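You operate a simulated robot arm through the tools that you are given. There is no shell and no other tool. Be economical: measure what you need, move in short steps, check, and stop when the job is done.

You are at the controls of a simulated robot arm. One attempt, no reset.

Task
Put things in order on the street end of the trestle bench. At the end: the gold-lidded jar (marked "PATH GRIT") stands where the pink toy wooden cake stood; the pink toy wooden cake is on the small saucer; the grey door stop stands on top of the polishing pad; the green peg stands where the grey door stop stood; whatever was shut is shut again. Leave all else as you found it, and nothing knocked over.
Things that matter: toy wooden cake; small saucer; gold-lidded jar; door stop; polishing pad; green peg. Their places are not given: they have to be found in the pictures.

Only the result counts: the job must be done as asked and must still hold three seconds after the hand-in. Knocking over, shifting, dropping, spilling or breaking anything else fails it.

Robot
A 6-joint arm with a two-finger parallel gripper, fixed in place. Base frame: the origin is at the foot of the arm, x ahead of it, y to its left, z up; the work surface is at about z = 80. Readings come in cm, rad, newtons and seconds.
With the tool pointing down near the work surface it reaches from about 26 to 68 cm from the base axis. Its first joint turns from -1.152 to 1.152 rad. Payload 2.9 kg.
Tool frame: the origin (TCP) lies between the finger pads and is the grasp point; the fingertips stand 3 cm ahead of it; z points along the fingers, y is the line along which they close. The gripper opens to 11 cm. The fingers are 2 cm wide and 1 cm thick; the gripper's body (4.8 by 11.2 cm) begins 5.5 cm behind the TCP.
Orientation is that of the tool frame in the base frame, as a unit quaternion [w, x, y, z]. With the fingers straight down and closing along the base's y, the tool's x points along the base's -x, its y along +y and its z along -z.

Tools
- The arm moves only by the tool send_rows. Its argument "plan" is a list of rows, each a list of 7 numbers: the shift along the tool's x, y, z in units of 150 mm (1.0 is 150 mm), then the turn, a rotation vector about the tool's x, y, z in units of 90 degrees (1.0 is 90 degrees), then the closure in counts, from 0 (fully open) to 255 (shut). In form: [[tx, ty, tz, wx, wy, wz, grip], ...]. A call has 1 to 12 rows; each row is the pose to reach, as a shift and turn from the pose commanded when the call began, along the tool's axes at that moment. A call with a number of a shift or a turn outside -1 to 1 is refused whole. Each row takes 0.2 s and may step no farther than 5 cm and 0.15 rad from the row before; otherwise, or with a gripper value out of range, the whole call is refused. Where a pose cannot be reached the arm comes as near as it can. A force on the tool above 40 N (or 10 N above the force at the start of the call, whichever is more), or a blocked arm, ends the call early, and 0.2 s more pass. Each finger travels about 10.8 cm/s and halts on what it meets, pressing with about 33 N; the grip force reading is that of the motor and also rises with nothing between the fingers. The clock runs only during rows and for 0.2 s after the last one: add rows that repeat a pose to give the fingers time. The reply holds the time, the measured pose of the TCP, the force on the tool along the base axes, the opening and the grip force, in the units named above and with some noise, and new pictures: "show" is both (left out), scene, wrist or none.
- Cameras (640 x 400 px; columns grow to the right, rows downward): "scene" is fixed at [7.8, 42.27, 140.14]; the picture's right is [-0.76, -0.65, 0.00], its down [-0.37, 0.43, -0.83] and it looks along [0.54, -0.63, -0.56] (base axes); focal length 361 px, centre (320, 200). "wrist" rides on the gripper at [7.2, 1.7, -10.3] in the tool frame; the picture's right is [-0.23, 0.97, 0.00], its down [-0.76, -0.18, -0.62] and it looks along [-0.61, -0.14, 0.78] (tool axes); focal length 222 px, centre (320, 200).
- point_at(camera, pixels): for up to 12 pixels [column, row] of the newest picture of that camera ("zoom" is the newest enlarged one), the place [x, y, z] in the base frame of the surface seen there, good to about 0.2 cm, but the place of the scene camera against the robot may be out by one fixed shift of up to 2.5 cm in any direction. The clock stands still meanwhile.
- enlarge(camera, box): a new picture of the part [left, top, right, bottom] of that camera's present view, enlarged. The clock stands still meanwhile.
- sign_off(): hands the job in; it is judged then, once.

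Work in short steps. Measure before you move; look again where a grasp or a placing could have gone wrong, and mend it. You have 80 turns and 170 pictures in all, those below and enlarged ones among them. Open the gripper and draw the arm clear of the work before you hand the job in, unless the task says otherwise; then end with one line.

The tools are called after "Emit:" as a command line: name --pt "numbers of a row" for each row, then --argument value for the rest, lists and objects as JSON in quotes. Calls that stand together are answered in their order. send_rows: Moves the arm, as the interface text tells. Its arguments: {"type":"object","properties":{"plan":{"type":"array","items":{"type":"array","items":{"type":"number"}}},"show":{"type":"string","enum":["both","scene","wrist","none"]}},"required":["plan"]} The other tools are called the same way: point_at (camera, pixels) gives the place of the surface under pixels of a picture; enlarge (camera, box) takes an enlarged picture of a part of a camera's view; sign_off () hands the job in.

At the start:

```text
clock: 0.0
ee_pos: [36.94, -6.5, 104.79]
ee_rot: [0.0, 0.0, 1.0, 0.0]
contact_force: [0.6, -0.3, 0.4]
gripper_width: 11.01
grip_force: 0.1
```

scene: 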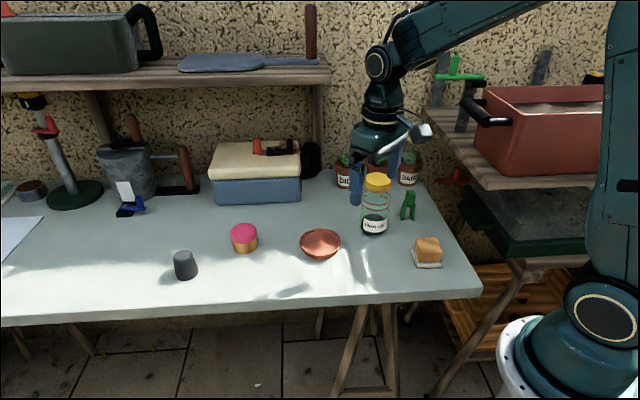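
wrist: 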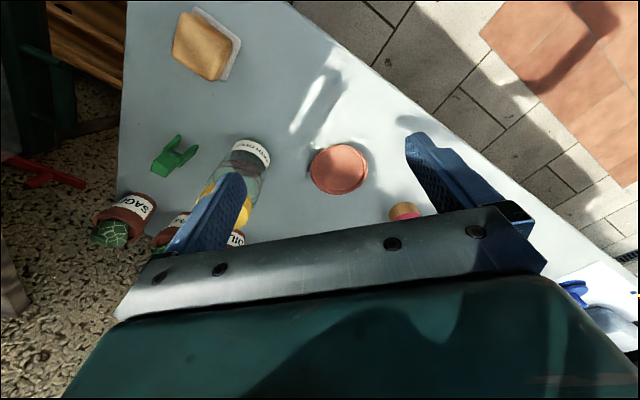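

The scene shows the jar (375,205), cake (243,238), saucer (320,243), grey stop (185,265), pad (427,252) and peg (408,205). I enlarge for detail and measure points.

Emit:
enlarge --camera "scene" --box '[300, 140, 480, 280]'

Emit:
enlarge --camera "scene" --box '[140, 180, 340, 300]'

Emit:
point_at --camera "scene" --pixels '[[375, 178], [375, 226], [243, 231], [244, 248], [320, 240], [185, 254], [186, 274], [428, 244], [428, 259], [408, 196], [404, 216], [413, 217]]'

Emit:
point_at --camera "wrist" --pixels '[[200, 45], [225, 60], [178, 150], [165, 160], [250, 150], [338, 170], [338, 190], [403, 210], [300, 110], [240, 210]]'

```text
2.86 times, centred on (390, 210) of scene
```

zoom: 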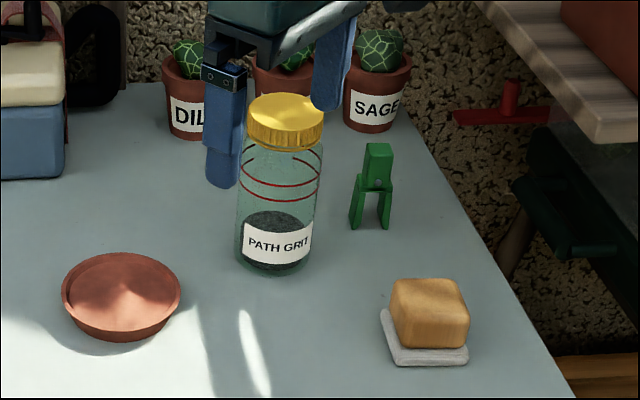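

```text
3.20 times, centred on (240, 240) of scene
```

zoom: 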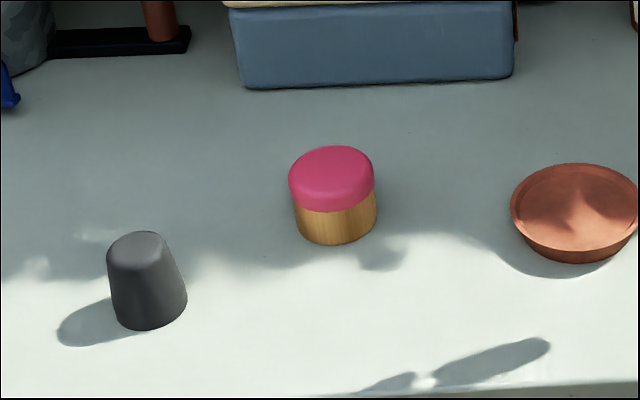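

```text
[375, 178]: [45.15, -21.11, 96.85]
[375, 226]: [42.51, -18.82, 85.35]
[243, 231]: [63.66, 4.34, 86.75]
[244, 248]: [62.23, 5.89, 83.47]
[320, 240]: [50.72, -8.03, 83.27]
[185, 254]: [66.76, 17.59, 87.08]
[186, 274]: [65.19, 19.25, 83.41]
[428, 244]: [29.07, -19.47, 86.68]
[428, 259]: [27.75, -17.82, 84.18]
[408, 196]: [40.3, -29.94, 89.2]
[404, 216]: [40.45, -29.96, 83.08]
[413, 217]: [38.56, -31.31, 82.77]
```

```text
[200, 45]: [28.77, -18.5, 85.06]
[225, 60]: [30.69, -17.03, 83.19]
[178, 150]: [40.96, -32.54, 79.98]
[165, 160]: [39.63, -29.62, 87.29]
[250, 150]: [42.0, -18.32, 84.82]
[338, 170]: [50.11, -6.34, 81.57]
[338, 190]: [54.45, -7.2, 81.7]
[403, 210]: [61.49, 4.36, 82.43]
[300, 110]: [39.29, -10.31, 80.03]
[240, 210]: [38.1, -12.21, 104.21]
```

Table reads z≈80 in the wrist view, about 1.5 cm lower than the scene camera gives. I need a closer look at the pad (two layers) and peg, and the offset between the cameras.

Emit:
enlarge --camera "wrist" --box '[130, 0, 290, 100]'

Emit:
point_at --camera "zoom" --pixels '[[190, 60], [370, 150], [190, 200], [330, 300], [270, 170], [430, 170], [270, 40], [380, 310], [275, 180]]'

Emit:
enlarge --camera "scene" --box '[390, 220, 470, 280]'

Emit:
point_at --camera "scene" --pixels '[[280, 280], [340, 280], [440, 280], [220, 290], [405, 268], [414, 239], [439, 239], [442, 266], [413, 266], [301, 243], [340, 243], [320, 232]]'

```text
4.00 times, centred on (210, 50) of wrist
```

zoom: 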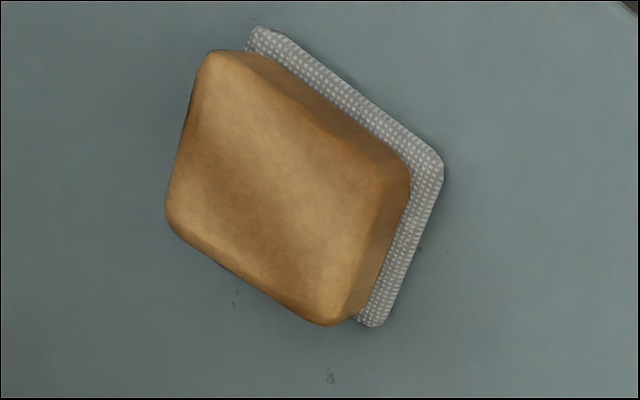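

```text
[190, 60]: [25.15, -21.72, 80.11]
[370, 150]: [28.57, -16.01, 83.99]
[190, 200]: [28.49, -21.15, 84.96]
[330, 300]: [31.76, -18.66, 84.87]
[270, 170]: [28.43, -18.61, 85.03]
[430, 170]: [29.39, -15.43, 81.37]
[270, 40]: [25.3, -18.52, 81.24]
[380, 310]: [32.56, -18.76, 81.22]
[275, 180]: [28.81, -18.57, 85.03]
```

```text
6.67 times, centred on (430, 250) of scene
```

zoom: 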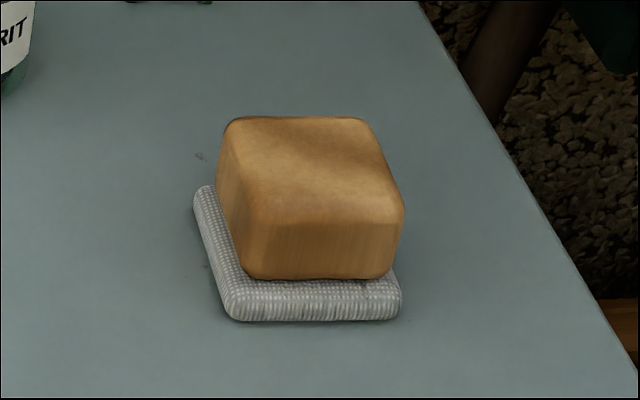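

```text
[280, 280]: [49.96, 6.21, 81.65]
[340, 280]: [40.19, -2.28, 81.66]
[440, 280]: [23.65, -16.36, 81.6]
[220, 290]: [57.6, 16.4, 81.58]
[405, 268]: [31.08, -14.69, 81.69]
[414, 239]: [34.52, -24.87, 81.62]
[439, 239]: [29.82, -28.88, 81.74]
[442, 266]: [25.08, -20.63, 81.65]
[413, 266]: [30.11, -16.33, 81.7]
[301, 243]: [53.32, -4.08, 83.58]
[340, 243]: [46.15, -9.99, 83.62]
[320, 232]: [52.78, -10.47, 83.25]
```

The pad is a textured cloth pad, ~1.3 cm thick, with a loose-looking brown block on it (top z≈85). I measure its pad corners in the scene zoom to find the camera shift.

Emit:
point_at --camera "zoom" --pixels '[[238, 300], [203, 197], [390, 300], [232, 125], [358, 125], [395, 205], [250, 215], [312, 165]]'

Emit:
enlarge --camera "wrist" --box '[130, 0, 290, 100]'

Emit:
point_at --camera "zoom" --pixels '[[430, 162], [376, 318], [262, 36], [212, 58], [400, 172], [335, 318], [175, 215], [365, 200]]'

```text
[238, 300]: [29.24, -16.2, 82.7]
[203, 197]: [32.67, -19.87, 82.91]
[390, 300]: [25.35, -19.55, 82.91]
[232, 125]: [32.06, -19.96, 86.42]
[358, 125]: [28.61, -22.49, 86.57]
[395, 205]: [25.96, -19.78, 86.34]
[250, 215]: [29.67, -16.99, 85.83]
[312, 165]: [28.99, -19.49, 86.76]
```

```text
4.00 times, centred on (210, 50) of wrist
```

zoom: 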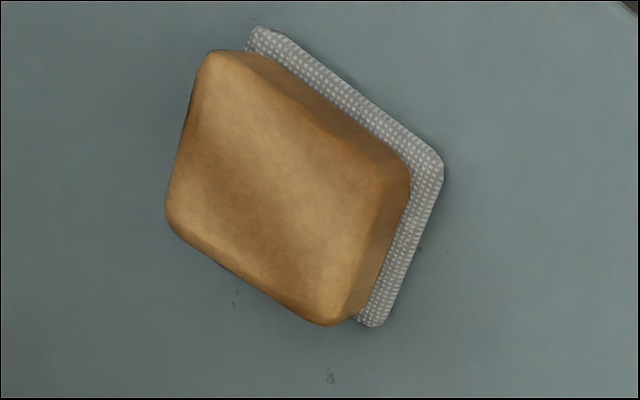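

```text
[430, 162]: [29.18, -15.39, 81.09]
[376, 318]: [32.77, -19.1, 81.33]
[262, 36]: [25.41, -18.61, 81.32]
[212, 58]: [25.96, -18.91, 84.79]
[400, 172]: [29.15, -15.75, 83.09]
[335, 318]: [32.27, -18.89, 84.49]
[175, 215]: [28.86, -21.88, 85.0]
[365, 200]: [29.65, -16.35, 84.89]
```

Scene minus true ≈ (0, −0.85, +1.6). The block (centre ≈29.1,−19.2) sits at ~43° on the pad, so I go above it with the tool turned 47° and look.

Emit:
send_rows --pt "0.087 -0.14 0.05 0 0 0.087 0" --pt "0.174 -0.28 0.1 0 0 0.174 0" --pt "0.261 -0.42 0.16 0 0 0.261 0" --pt "0.348 -0.56 0.21 0 0 0.348 0" --pt "0.436 -0.7 0.27 0 0 0.436 0" --pt "0.523 -0.84 0.32 0 0 0.522 0" --pt "0.523 -0.84 0.32 0 0 0.522 0"

```text
clock: 1.6
ee_pos: [29.19, -19.47, 99.79]
ee_rot: [0.0, 0.399, 0.917, 0.0]
contact_force: [-0.8, 0.4, 0.0]
gripper_width: 11.05
grip_force: 0.0
```

scene: 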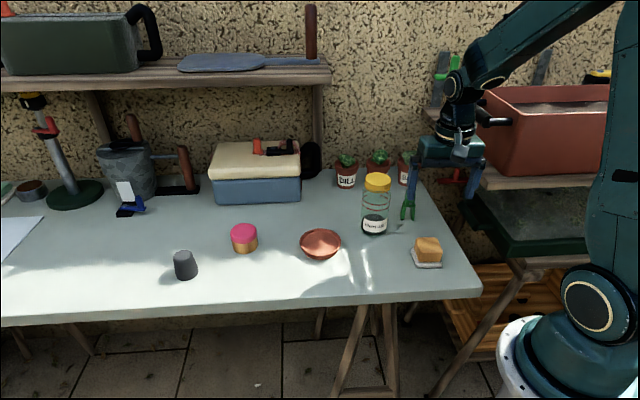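
wrist: 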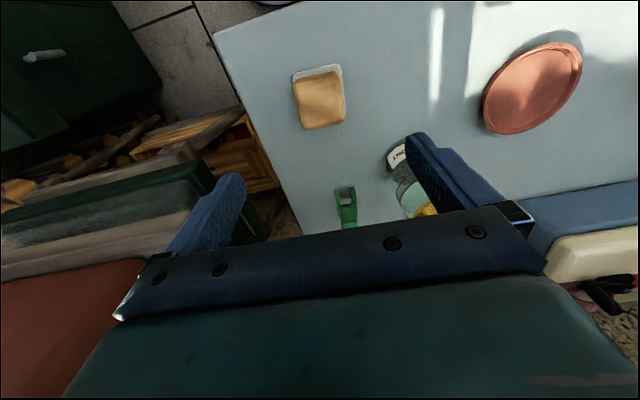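

The block at wrist (320,98) is now aligned with the tool. I measure its corners again at close range.

Emit:
enlarge --camera "wrist" --box '[256, 50, 384, 130]'

Emit:
point_at --camera "zoom" --pixels '[[195, 175], [210, 385], [440, 355], [415, 115], [310, 250], [185, 120], [425, 75], [210, 128], [405, 100]]'

Emit:
point_at --camera "wrist" --pixels '[[345, 190], [338, 225], [357, 222], [408, 190], [425, 205], [396, 152], [550, 90], [487, 105], [580, 60]]'

```text
5.00 times, centred on (320, 90) of wrist
```

zoom: 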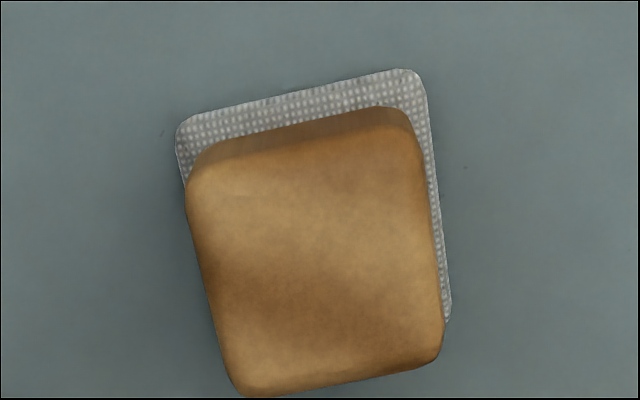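

```text
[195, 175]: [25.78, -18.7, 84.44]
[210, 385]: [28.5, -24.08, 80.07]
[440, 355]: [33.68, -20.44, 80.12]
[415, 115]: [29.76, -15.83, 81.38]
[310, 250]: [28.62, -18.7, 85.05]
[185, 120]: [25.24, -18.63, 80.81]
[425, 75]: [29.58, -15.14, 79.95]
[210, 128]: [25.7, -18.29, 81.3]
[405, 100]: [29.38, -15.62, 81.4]
```

```text
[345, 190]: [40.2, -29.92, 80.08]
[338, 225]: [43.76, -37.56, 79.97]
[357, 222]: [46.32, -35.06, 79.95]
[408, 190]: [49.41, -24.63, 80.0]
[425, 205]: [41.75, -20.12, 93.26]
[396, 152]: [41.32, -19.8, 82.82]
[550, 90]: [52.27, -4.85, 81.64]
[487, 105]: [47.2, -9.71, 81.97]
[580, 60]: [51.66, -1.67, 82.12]
```

Block top centre ≈(29.0,−18.95). I descend to z≈88 first to check position readings.

Emit:
send_rows --pt "0 0 0.2 0 0 0 0" --pt "0 0 0.4 0 0 0 0" --pt "0 0 0.6 0 0 0 0" --pt "0 0 0.75 0 0 0 0" --pt "0 0 0.75 0 0 0 0"

```text
clock: 2.8
ee_pos: [29.22, -19.52, 88.82]
ee_rot: [0.0, 0.399, 0.917, 0.0]
contact_force: [0.1, 0.6, -0.2]
gripper_width: 11.02
grip_force: 0.1
```

scene: 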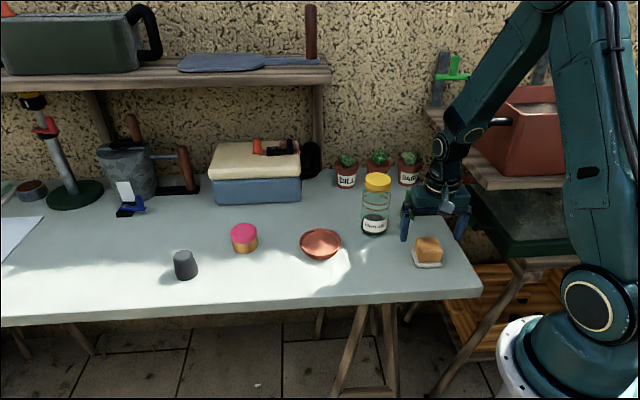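
wrist: 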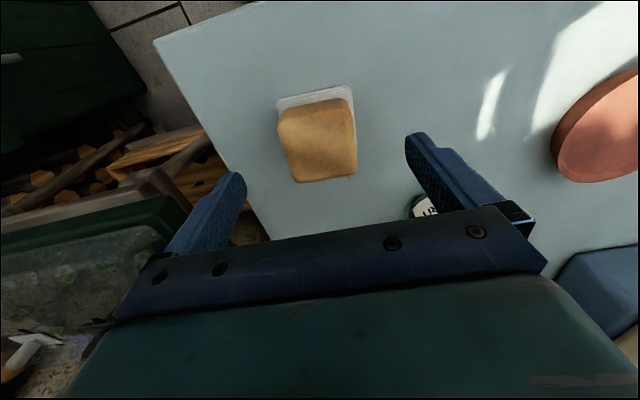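

By projection the TCP axis lands slightly short of the block's centre, agreeing with the measured pose. I measure the block once more in this close view.

Emit:
enlarge --camera "wrist" --box '[240, 70, 400, 190]'

Emit:
point_at --camera "wrist" --pixels '[[284, 118], [350, 105], [354, 168], [296, 178], [318, 145], [283, 150], [354, 135]]'

```text
3.33 times, centred on (320, 130) of wrist
```

zoom: 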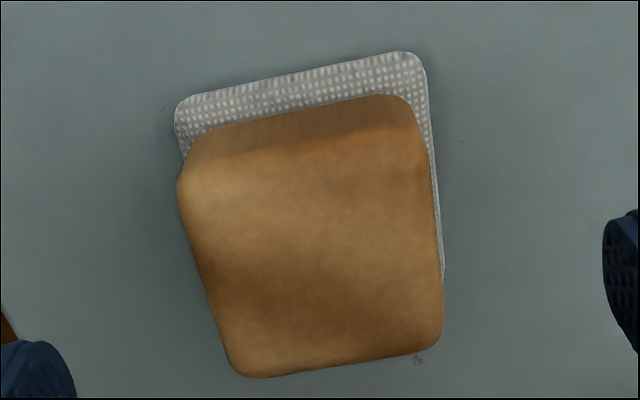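

```text
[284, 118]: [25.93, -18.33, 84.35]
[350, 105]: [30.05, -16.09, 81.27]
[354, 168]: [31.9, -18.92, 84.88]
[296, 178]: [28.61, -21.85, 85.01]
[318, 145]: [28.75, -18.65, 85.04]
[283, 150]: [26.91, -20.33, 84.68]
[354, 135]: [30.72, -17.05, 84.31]
```

Block centre (29.0,−18.85): I shift +0.64/+0.3 cm in tool x/y, descend to z≈85.1 and close.

Emit:
send_rows --pt "0.043 0.02 0.0 0 0 0 0" --pt "0.043 0.02 0.15 0 0 0 0" --pt "0.043 0.02 0.245 0 0 0 0" --pt "0.043 0.02 0.245 0 0 0 0" --pt "0.043 0.02 0.245 0 0 0 255" --pt "0.043 0.02 0.245 0 0 0 255" --pt "0.043 0.02 0.245 0 0 0 255"

```text
clock: 4.4
ee_pos: [28.94, -18.78, 84.94]
ee_rot: [0.0, 0.399, 0.917, -0.001]
contact_force: [0.2, 0.1, -0.2]
gripper_width: 5.15
grip_force: 33.2
```

scene: 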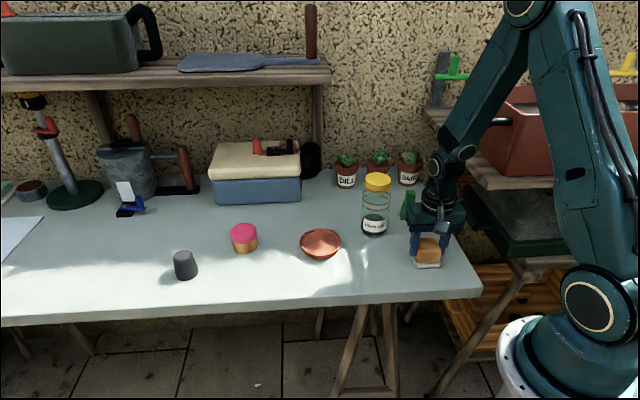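
wrist: 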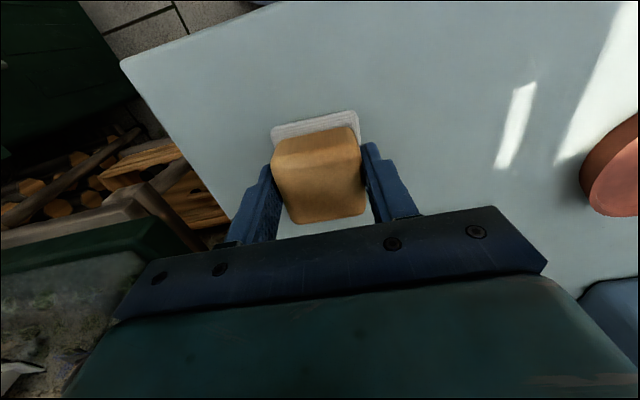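

Block gripped (5.15 cm). I lift slowly by 5 cm to see whether the pad stays.

Emit:
send_rows --pt "0 0 -0.07 0 0 0 255" --pt "0 0 -0.2 0 0 0 255" --pt "0 0 -0.4 0 0 0 255" --pt "0 0 -0.4 0 0 0 255"

```text
clock: 5.4
ee_pos: [28.88, -18.36, 91.31]
ee_rot: [0.0, 0.399, 0.917, 0.001]
contact_force: [-0.6, 0.3, -1.2]
gripper_width: 5.14
grip_force: 33.2
```

scene: 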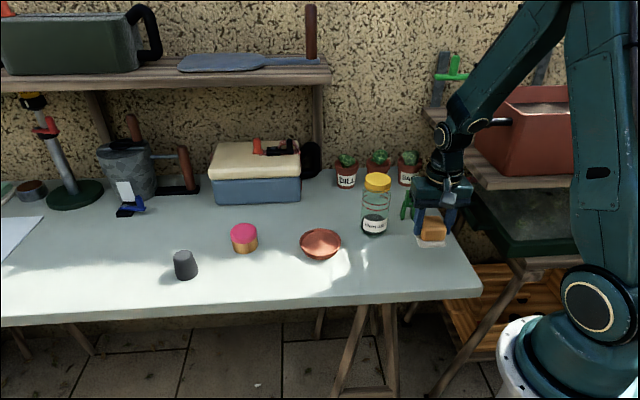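
wrist: 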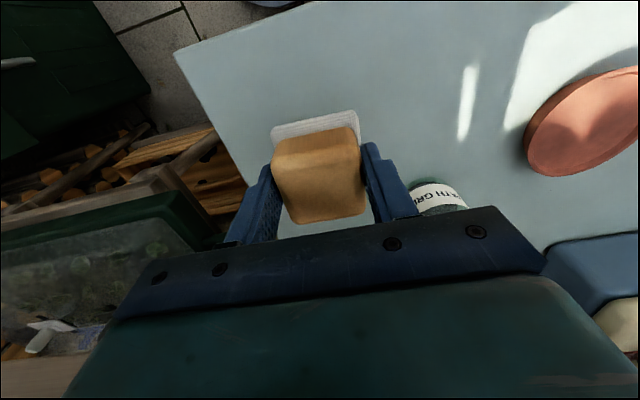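

The wrist view shows the white pad still beneath the block; I check in an enlarged scene view whether it lifted too.

Emit:
enlarge --camera "scene" --box '[390, 170, 490, 270]'

Emit:
point_at --camera "wrist" --pixels '[[280, 132], [350, 116], [315, 126], [320, 175]]'

```text
4.00 times, centred on (440, 220) of scene
```

zoom: 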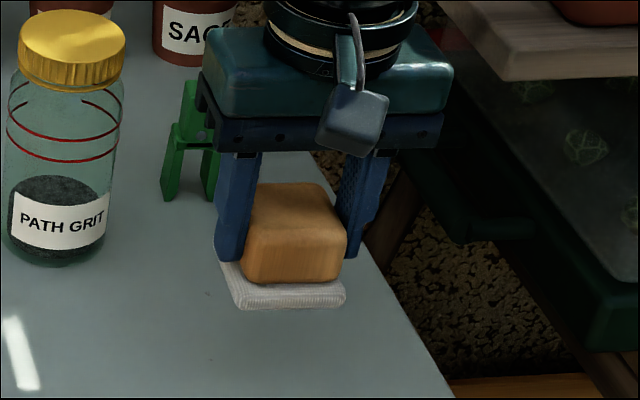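

```text
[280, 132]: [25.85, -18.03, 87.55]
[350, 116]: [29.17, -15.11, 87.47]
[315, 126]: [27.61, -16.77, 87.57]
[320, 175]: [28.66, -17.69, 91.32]
```

The pad rose with the block: it is a single object (top z≈85), so I put it back exactly where it was and release.

Emit:
send_rows --pt "0 0 0.2 0 0 0 255" --pt "0 0 0.33 0 0 0 255" --pt "0 0 0.39 0 0 0 255" --pt "0 0 0.398 0 0 0 255" --pt "0 0 0.398 0 0 0 255" --show "wrist"

Emit:
point_at --camera "wrist" --pixels '[[280, 132], [350, 116], [315, 126], [320, 175]]'

```text
clock: 6.6
ee_pos: [28.93, -18.55, 85.07]
ee_rot: [0.0, 0.399, 0.917, 0.0]
contact_force: [-0.1, 0.0, -0.7]
gripper_width: 5.14
grip_force: 32.7
```

wrist: 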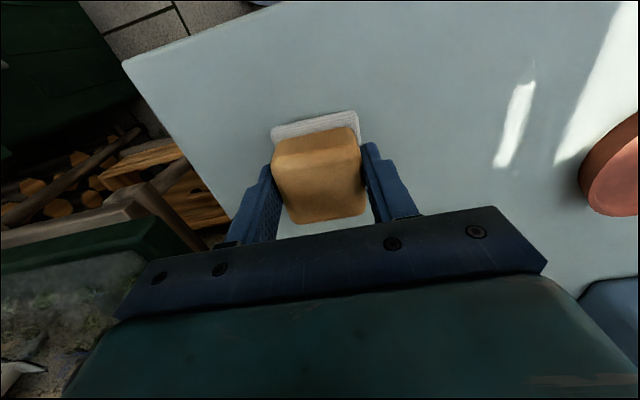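

```text
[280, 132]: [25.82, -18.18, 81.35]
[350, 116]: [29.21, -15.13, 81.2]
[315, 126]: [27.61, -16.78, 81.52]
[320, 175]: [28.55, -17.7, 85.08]
```

It's within 0.2 cm; I trim y by −0.2 and lower the last 0.1 cm, then release and rise.

Emit:
send_rows --pt "-0.0097 -0.009 0.0 0 0 0 255" --pt "-0.0097 -0.009 0.01 0 0 0 255" --pt "-0.0097 -0.009 0.01 0 0 0 255" --pt "-0.0097 -0.009 0.01 0 0 0 0" --pt "-0.0097 -0.009 0.01 0 0 0 0" --pt "-0.0097 -0.009 0.01 0 0 0 0" --pt "-0.0097 -0.009 -0.2 0 0 0 0" --pt "-0.0097 -0.009 -0.5 0 0 0 0" --pt "-0.0097 -0.009 -0.8 0 0 0 0" --pt "-0.0097 -0.009 -0.99 0 0 0 0"

Emit:
enlarge --camera "scene" --box '[390, 220, 470, 280]'

Emit:
point_at --camera "zoom" --pixels '[[238, 300], [203, 197], [390, 300], [232, 125], [358, 125], [395, 205], [250, 215], [312, 165]]'

```text
clock: 8.8
ee_pos: [29.0, -18.56, 99.78]
ee_rot: [0.0, 0.399, 0.917, 0.0]
contact_force: [0.5, 0.5, 0.1]
gripper_width: 10.99
grip_force: 0.0
```

scene: 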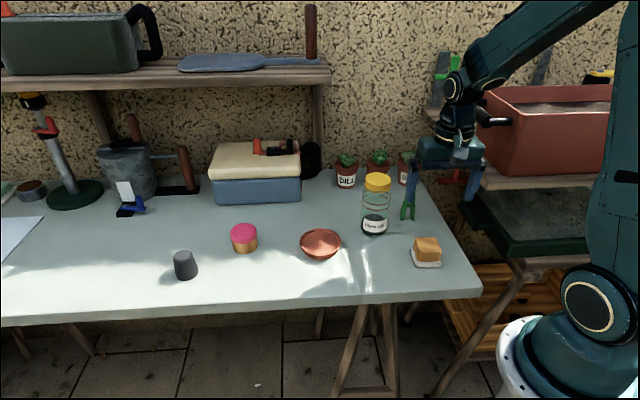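
wrist: 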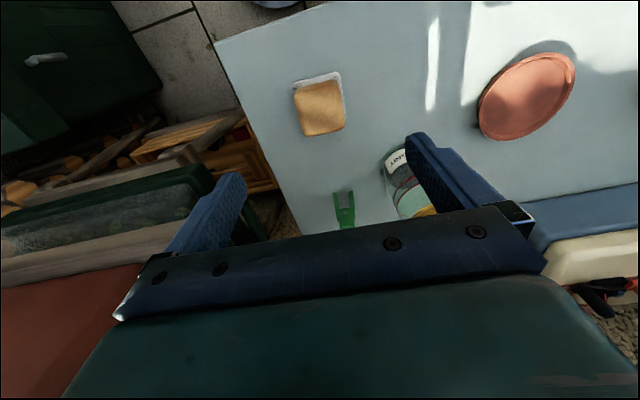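

```text
6.67 times, centred on (430, 250) of scene
```

zoom: 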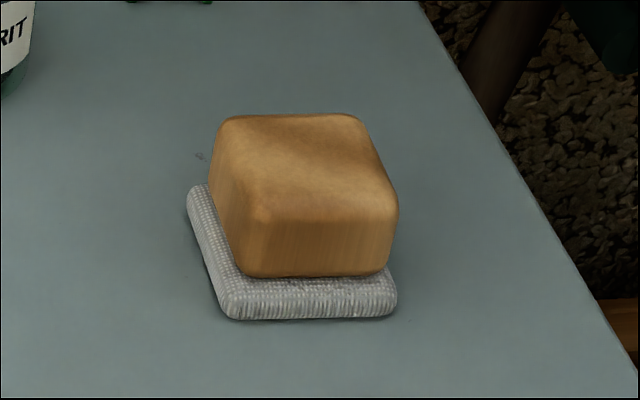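

```text
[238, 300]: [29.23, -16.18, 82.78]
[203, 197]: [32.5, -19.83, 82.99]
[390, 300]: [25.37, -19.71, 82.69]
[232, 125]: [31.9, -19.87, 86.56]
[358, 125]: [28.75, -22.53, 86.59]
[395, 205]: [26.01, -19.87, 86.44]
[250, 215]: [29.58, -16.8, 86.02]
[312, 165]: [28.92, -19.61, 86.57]
```

Pad is back within 0.15 cm. Now I travel (raised) toward the cake while turning back to yaw 0.

Emit:
send_rows --pt "0 0.05 -0.15 0 0 -0.08 0" --pt "-0.02 0.22 -0.27 0 0 -0.16 0" --pt "-0.03 0.42 -0.27 0 0 -0.25 0" --pt "-0.04 0.62 -0.27 0 0 -0.34 0" --pt "-0.05 0.82 -0.27 0 0 -0.43 0" --pt "-0.06 1.0 -0.27 0 0 -0.522 0" --show "none"

Emit:
send_rows --pt "-0.25 0.15 0 0 0 0 0" --pt "-0.5 0.3 0 0 0 0 0" --pt "-0.7 0.5 0 0 0 0 0" --pt "-0.9 0.65 0 0 0 0 0" --pt "-0.9 0.65 0 0 0 0 0"

```text
clock: 10.2
ee_pos: [40.5, -9.2, 103.93]
ee_rot: [0.0, -0.001, 1.0, 0.0]
contact_force: [-0.2, 1.2, -0.5]
gripper_width: 10.99
grip_force: 0.1
```

```text
clock: 11.4
ee_pos: [54.36, 0.51, 103.95]
ee_rot: [-0.001, 0.001, 1.0, 0.0]
contact_force: [0.7, -0.5, 0.5]
gripper_width: 11.02
grip_force: 0.2
```

scene: 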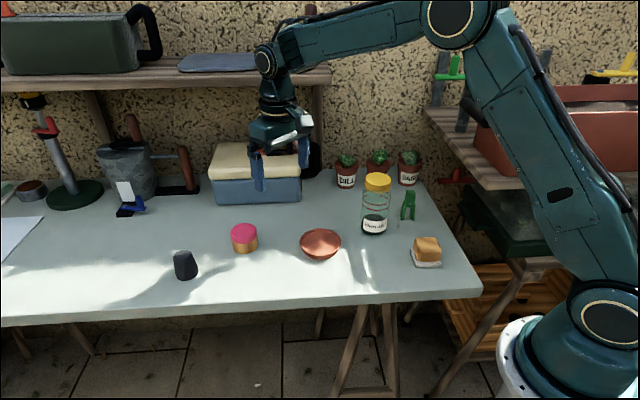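
wrist: 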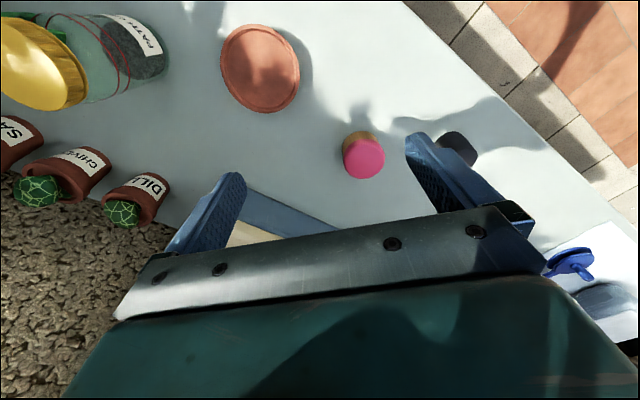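

Saucer at wrist (260,68), cake (363,155), stop (460,148), box lid (250,235). I measure them all.

Emit:
enlarge --camera "wrist" --box '[200, 10, 400, 190]'

Emit:
point_at --camera "wrist" --pixels '[[222, 65], [298, 72], [258, 27], [265, 110], [260, 68], [345, 158], [383, 158], [364, 142], [363, 176], [363, 159], [440, 134], [475, 140]]'

Emit:
point_at --camera "scene" --pixels '[[231, 240], [257, 240], [245, 252], [175, 268], [197, 268], [186, 279], [183, 255], [215, 200], [298, 200], [212, 180], [298, 178], [244, 232]]'

```text
2.22 times, centred on (300, 100) of wrist
```

zoom: 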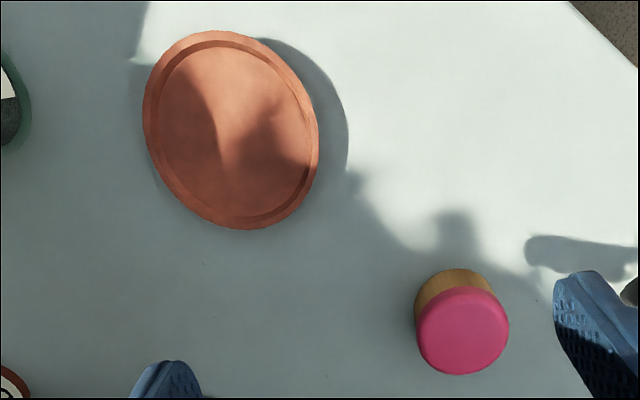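

```text
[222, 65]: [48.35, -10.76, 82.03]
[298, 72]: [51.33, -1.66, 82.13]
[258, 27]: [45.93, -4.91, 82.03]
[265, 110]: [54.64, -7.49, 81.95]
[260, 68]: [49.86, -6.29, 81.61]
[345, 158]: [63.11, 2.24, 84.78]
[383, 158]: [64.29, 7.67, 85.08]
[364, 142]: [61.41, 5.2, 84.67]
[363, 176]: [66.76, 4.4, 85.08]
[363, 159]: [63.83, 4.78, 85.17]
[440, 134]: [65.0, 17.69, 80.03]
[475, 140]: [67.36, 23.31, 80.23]
```

```text
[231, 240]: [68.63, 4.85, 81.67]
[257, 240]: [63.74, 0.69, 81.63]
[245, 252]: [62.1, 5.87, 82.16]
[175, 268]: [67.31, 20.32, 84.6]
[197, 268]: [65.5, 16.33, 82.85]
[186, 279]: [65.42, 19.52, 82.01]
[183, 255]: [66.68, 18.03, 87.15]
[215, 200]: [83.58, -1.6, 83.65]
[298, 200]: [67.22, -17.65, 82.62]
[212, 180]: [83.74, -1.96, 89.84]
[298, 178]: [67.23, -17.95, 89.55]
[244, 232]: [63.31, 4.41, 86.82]
```

Saucer centre (50.0,−6.2), inner floor z≈81.6; cake centre (63.8,5.0), top 85.15. I go above the cake and down to z≈89.

Emit:
send_rows --pt "-0.21 0.1 0.1 0 0 0 0" --pt "-0.42 0.2 0.3 0 0 0 0" --pt "-0.629 0.299 0.5 0 0 0 0" --pt "-0.629 0.299 0.75 0 0 0 0" --pt "-0.629 0.299 0.97 0 0 0 0" --pt "-0.629 0.299 0.97 0 0 0 0"

Emit:
point_at --camera "wrist" --pixels '[[290, 155], [350, 155], [320, 130], [320, 155], [320, 175]]'

```text
clock: 12.8
ee_pos: [63.29, 4.87, 89.18]
ee_rot: [0.0, 0.0, 1.0, 0.001]
contact_force: [-0.1, 1.0, -0.1]
gripper_width: 11.02
grip_force: 0.1
```

scene: 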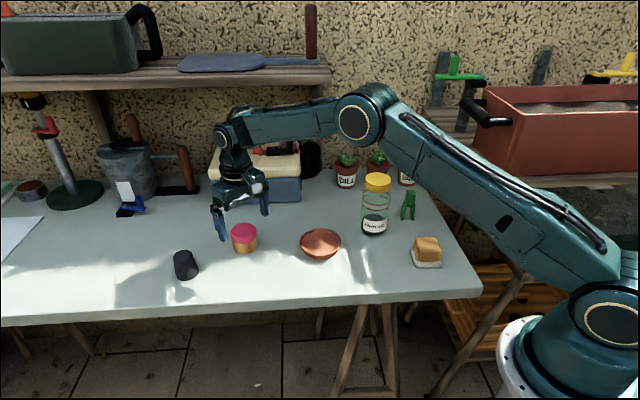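
wrist: 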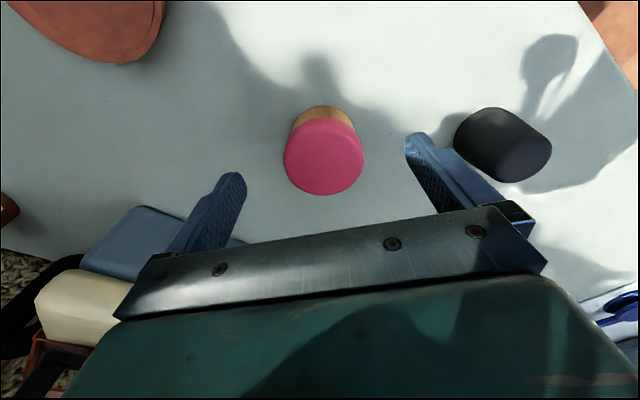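

```text
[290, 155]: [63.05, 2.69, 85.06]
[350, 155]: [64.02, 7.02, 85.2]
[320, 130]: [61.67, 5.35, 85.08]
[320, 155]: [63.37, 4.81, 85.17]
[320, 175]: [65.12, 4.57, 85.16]
```

Cake centre ≈(63.7,5.05) by the close view; I trim, descend to z≈83.6 and close.

Emit:
send_rows --pt "-0.03 0.01 0.1 0 0 0 0" --pt "-0.03 0.01 0.25 0 0 0 0" --pt "-0.03 0.01 0.37 0 0 0 0" --pt "-0.03 0.01 0.37 0 0 0 0" --pt "-0.03 0.01 0.37 0 0 0 255" --pt "-0.03 0.01 0.37 0 0 0 255" --pt "-0.03 0.01 0.37 0 0 0 255"

```text
clock: 14.4
ee_pos: [63.89, 5.31, 83.75]
ee_rot: [0.0, 0.0, 1.0, 0.0]
contact_force: [0.2, -0.7, 0.8]
gripper_width: 5.87
grip_force: 33.0
```

scene: 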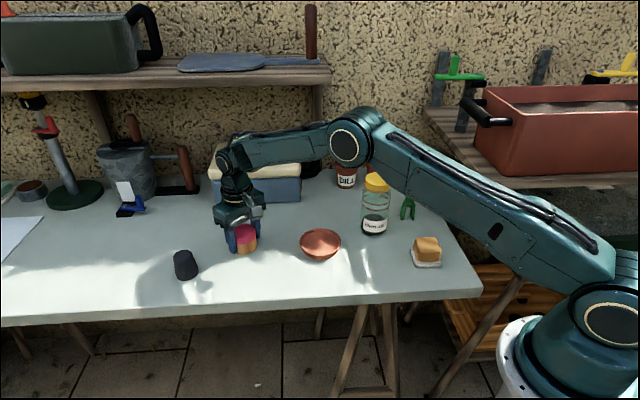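
wrist: 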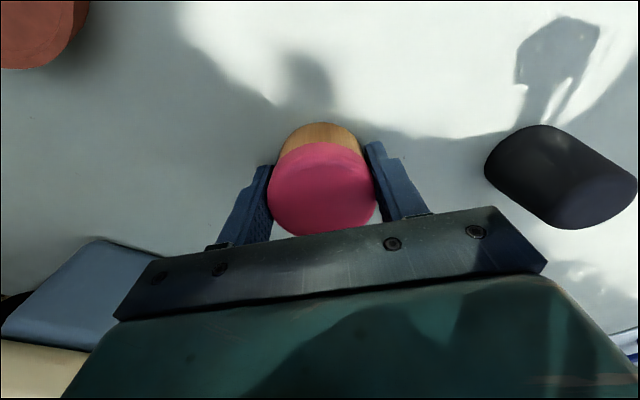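

Cake held. I lift 6 cm and carry it over the saucer.

Emit:
send_rows --pt "0 0 -0.2 0 0 0 255" --pt "0 0 -0.4 0 0 0 255" --pt "0.2 -0.16 -0.4 0 0 0 255" --pt "0.4 -0.32 -0.4 0 0 0 255" --pt "0.6 -0.48 -0.4 0 0 0 255" --pt "0.8 -0.65 -0.4 0 0 0 255" --pt "0.927 -0.767 -0.4 0 0 0 255" --pt "0.927 -0.767 -0.4 0 0 0 255"

Emit:
enlarge --camera "wrist" --box '[220, 60, 420, 250]'

Emit:
point_at --camera "wrist" --pixels '[[322, 150], [322, 190], [322, 225], [275, 190], [370, 190]]'

```text
clock: 16.2
ee_pos: [50.04, -6.46, 89.84]
ee_rot: [0.0, 0.0, 1.0, 0.0]
contact_force: [0.1, 0.8, -0.4]
gripper_width: 5.88
grip_force: 33.3
```

scene: 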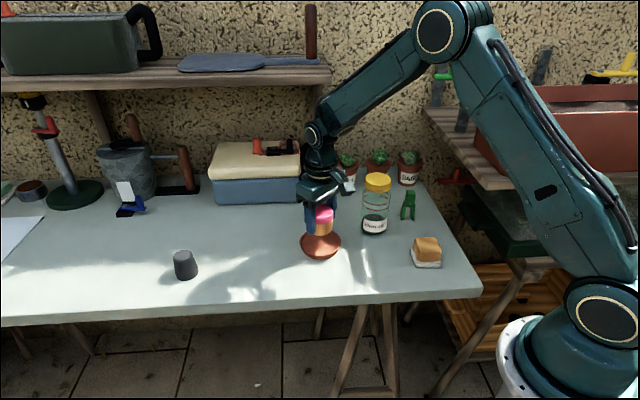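
wrist: 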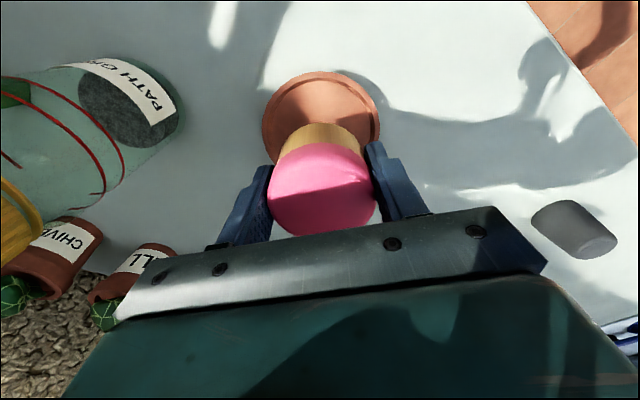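

```text
2.11 times, centred on (320, 155) of wrist
```

zoom: 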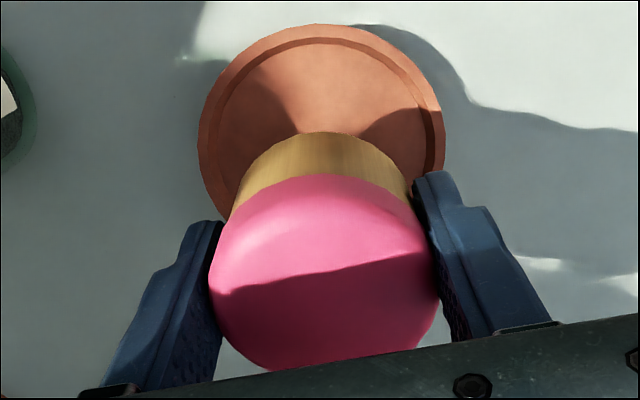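

```text
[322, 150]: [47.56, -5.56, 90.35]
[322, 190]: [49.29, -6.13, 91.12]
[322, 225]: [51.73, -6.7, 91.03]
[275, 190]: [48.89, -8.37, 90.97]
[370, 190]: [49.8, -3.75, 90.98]
```

Cake is centred over the saucer (≈49.9,−6.2). I lower 4.4 cm, release, and rise.

Emit:
send_rows --pt "0 0 0.15 0 0 0 255" --pt "0 0 0.26 0 0 0 255" --pt "0 0 0.293 0 0 0 255" --pt "0 0 0.295 0 0 0 255" --pt "0 0 0.295 0 0 0 0" --pt "0 0 0.295 0 0 0 0" --pt "0 0 0.295 0 0 0 0" --pt "0 0 0.1 0 0 0 0" --pt "0 0 -0.2 0 0 0 0" --pt "0 0 -0.5 0 0 0 0" --pt "0 0 -0.75 0 0 0 0"

Emit:
enlarge --camera "scene" --box '[280, 150, 430, 270]'

```text
clock: 18.6
ee_pos: [50.2, -6.53, 101.37]
ee_rot: [-0.001, 0.0, 1.0, 0.001]
contact_force: [0.4, 0.8, -0.3]
gripper_width: 10.98
grip_force: 0.1
```

scene: 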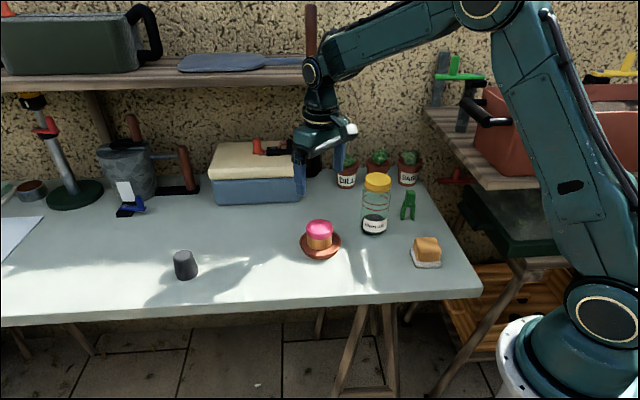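
wrist: 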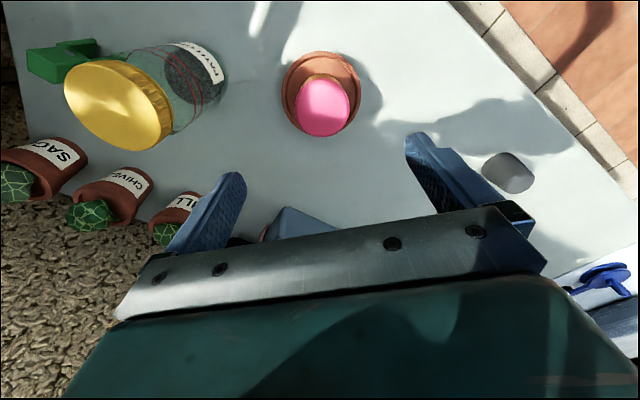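

```text
3.33 times, centred on (355, 210) of scene
```

zoom: 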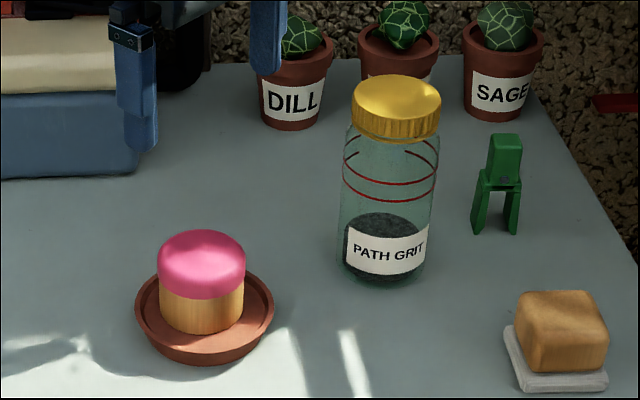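

Cake sits well on the saucer. Now I measure the jar's lid, body and surrounding pots/peg.

Emit:
point_at --camera "scene" --pixels '[[362, 181], [391, 181], [377, 174], [377, 181], [363, 222], [388, 222], [375, 233], [346, 157], [378, 158], [408, 157], [408, 193], [362, 200]]'

Emit:
point_at --camera "wrist" --pixels '[[118, 103], [70, 100], [163, 108], [118, 65], [120, 145], [200, 80], [180, 125], [75, 48], [45, 65], [165, 235], [80, 215], [15, 185]]'

```text
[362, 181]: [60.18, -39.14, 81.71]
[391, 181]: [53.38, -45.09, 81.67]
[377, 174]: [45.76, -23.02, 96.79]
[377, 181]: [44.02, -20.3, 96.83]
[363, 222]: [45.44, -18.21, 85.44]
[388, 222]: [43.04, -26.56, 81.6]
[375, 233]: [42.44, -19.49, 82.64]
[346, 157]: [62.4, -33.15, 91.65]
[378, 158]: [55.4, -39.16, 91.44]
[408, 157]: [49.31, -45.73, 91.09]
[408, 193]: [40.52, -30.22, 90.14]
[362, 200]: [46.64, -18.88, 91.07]
```

```text
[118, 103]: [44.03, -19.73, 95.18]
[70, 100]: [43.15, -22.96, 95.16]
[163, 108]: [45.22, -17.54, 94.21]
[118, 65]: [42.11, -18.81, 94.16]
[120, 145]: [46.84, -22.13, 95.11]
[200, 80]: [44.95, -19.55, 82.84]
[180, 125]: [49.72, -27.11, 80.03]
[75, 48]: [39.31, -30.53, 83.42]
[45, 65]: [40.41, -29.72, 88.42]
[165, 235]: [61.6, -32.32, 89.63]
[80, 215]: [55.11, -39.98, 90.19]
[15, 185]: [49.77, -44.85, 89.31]
```

I zoom on the lid for a precise centre.

Emit:
enlarge --camera "wrist" --box '[40, 20, 240, 160]'

```text
2.86 times, centred on (140, 90) of wrist
```

zoom: 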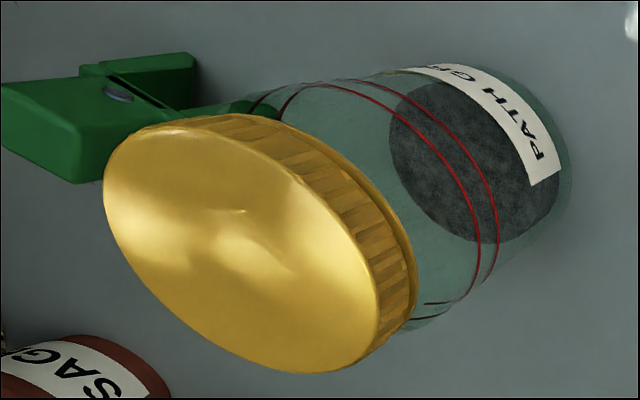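

Emit:
point_at --camera "zoom" --pixels '[[240, 250], [112, 190], [365, 310], [165, 132], [300, 368], [110, 230], [370, 330], [250, 150], [210, 345]]'

```text
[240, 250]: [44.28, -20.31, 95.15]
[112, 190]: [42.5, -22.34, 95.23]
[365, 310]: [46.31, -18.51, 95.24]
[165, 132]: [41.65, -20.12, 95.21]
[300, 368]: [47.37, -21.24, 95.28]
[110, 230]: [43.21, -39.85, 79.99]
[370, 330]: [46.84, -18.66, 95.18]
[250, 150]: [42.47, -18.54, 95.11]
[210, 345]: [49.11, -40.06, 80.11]
```

Lid centre ≈(44.5,−20.5), top 95.2, radius ≈2.9. I move above it at z≈101 and check.

Emit:
send_rows --pt "0.1 -0.23 0 0 0 0 0" --pt "0.2 -0.46 0 0 0 0 0" --pt "0.3 -0.7 0 0 0 0 0" --pt "0.38 -0.931 0 0 0 0 0" --pt "0.38 -0.931 0 0 0 0 0"

Emit:
point_at --camera "wrist" --pixels '[[290, 150], [350, 150], [320, 130], [320, 155], [320, 175], [320, 195]]'

```text
clock: 19.8
ee_pos: [44.35, -20.48, 101.3]
ee_rot: [0.0, 0.0, 1.0, 0.0]
contact_force: [-0.7, 0.5, -0.3]
gripper_width: 10.96
grip_force: 0.1
```

scene: 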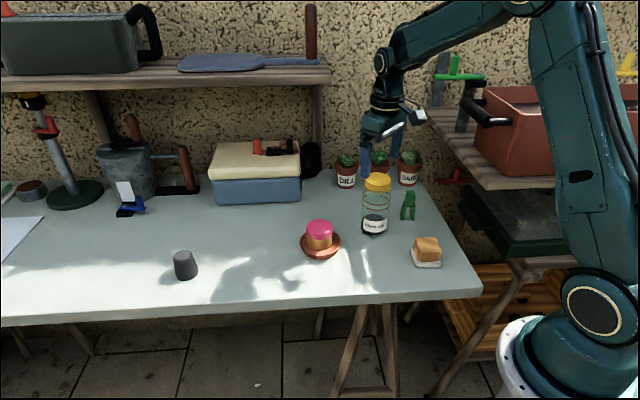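
wrist: 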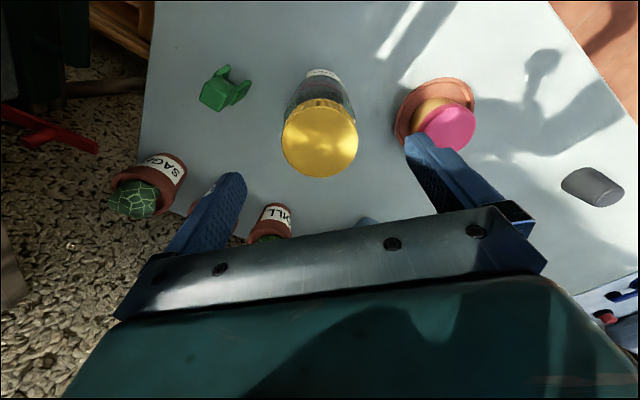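

```text
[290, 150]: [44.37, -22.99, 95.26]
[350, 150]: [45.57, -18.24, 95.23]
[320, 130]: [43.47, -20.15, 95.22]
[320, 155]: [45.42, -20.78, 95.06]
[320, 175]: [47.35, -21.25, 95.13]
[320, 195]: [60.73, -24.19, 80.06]
```

The lid is centred between the fingers. I descend to z≈91 (grip below the lid on the body) and close.

Emit:
send_rows --pt "-0.01 0 0.2 0 0 0 0" --pt "-0.01 0 0.4 0 0 0 0" --pt "-0.01 0 0.6 0 0 0 0" --pt "-0.01 0 0.69 0 0 0 0" --pt "-0.01 0 0.69 0 0 0 0" --pt "-0.01 0 0.69 0 0 0 255" --pt "-0.01 0 0.69 0 0 0 255" --pt "-0.01 0 0.69 0 0 0 255"

Emit:
enlarge --camera "scene" --box '[320, 120, 440, 250]'

```text
clock: 21.6
ee_pos: [44.33, -20.34, 90.85]
ee_rot: [0.0, 0.0, 1.0, 0.0]
contact_force: [-0.1, 0.2, 0.2]
gripper_width: 6.74
grip_force: 33.0
```

scene: 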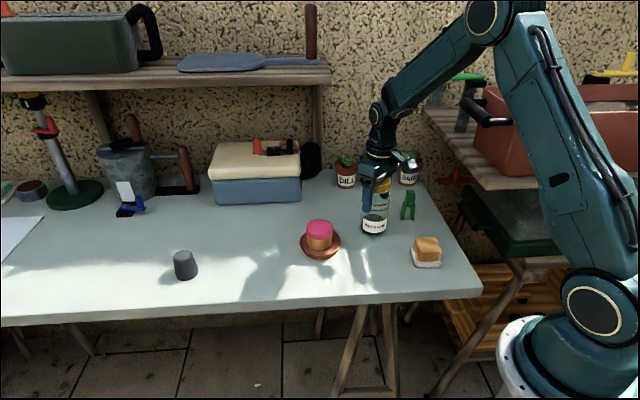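
wrist: 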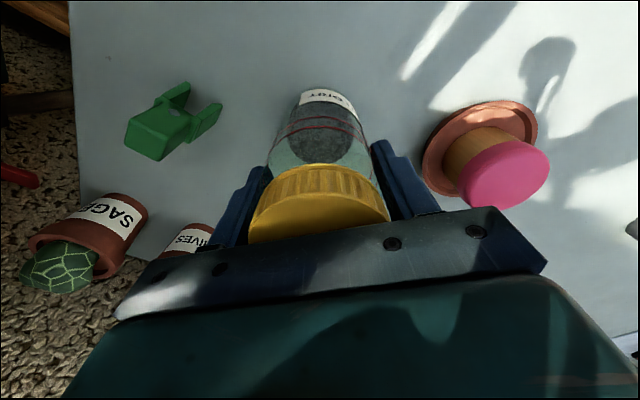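

```text
3.08 times, centred on (380, 185) of scene
```

zoom: 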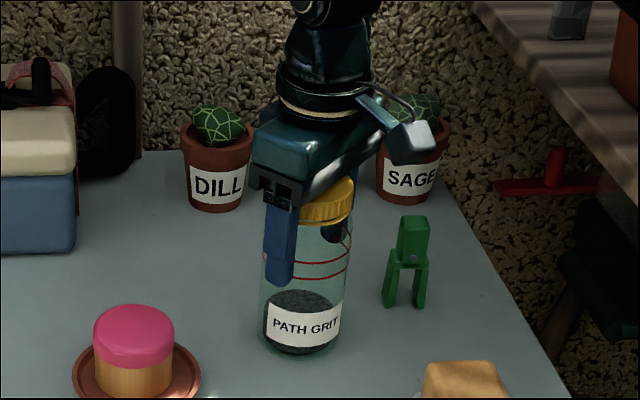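

Jar body gripped at 6.74 cm. I lift 9.5 cm and carry it in two legs toward the cake's old place (63.75,5.1).

Emit:
send_rows --pt "0 0 -0.1 0 0 0 255" --pt "0 0 -0.3 0 0 0 255" --pt "0 0 -0.5 0 0 0 255" --pt "0 0 -0.64 0 0 0 255" --pt "-0.15 0.2 -0.64 0 0 0 255" --pt "-0.3 0.4 -0.64 0 0 0 255" --pt "-0.45 0.6 -0.64 0 0 0 255" --pt "-0.6 0.8 -0.64 0 0 0 255" --pt "-0.65 0.85 -0.64 0 0 0 255"

```text
clock: 23.6
ee_pos: [54.2, -7.59, 100.45]
ee_rot: [0.0, 0.0, 1.0, 0.0]
contact_force: [0.5, -0.2, -3.7]
gripper_width: 6.7
grip_force: 32.5
```

scene: 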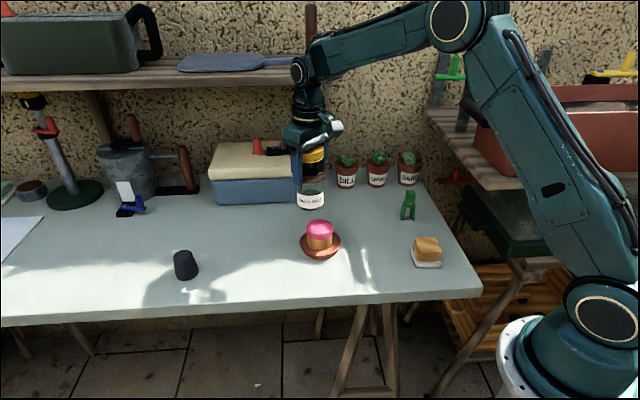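
wrist: 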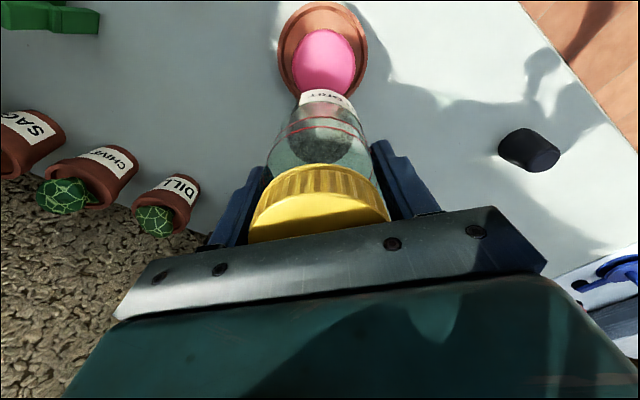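

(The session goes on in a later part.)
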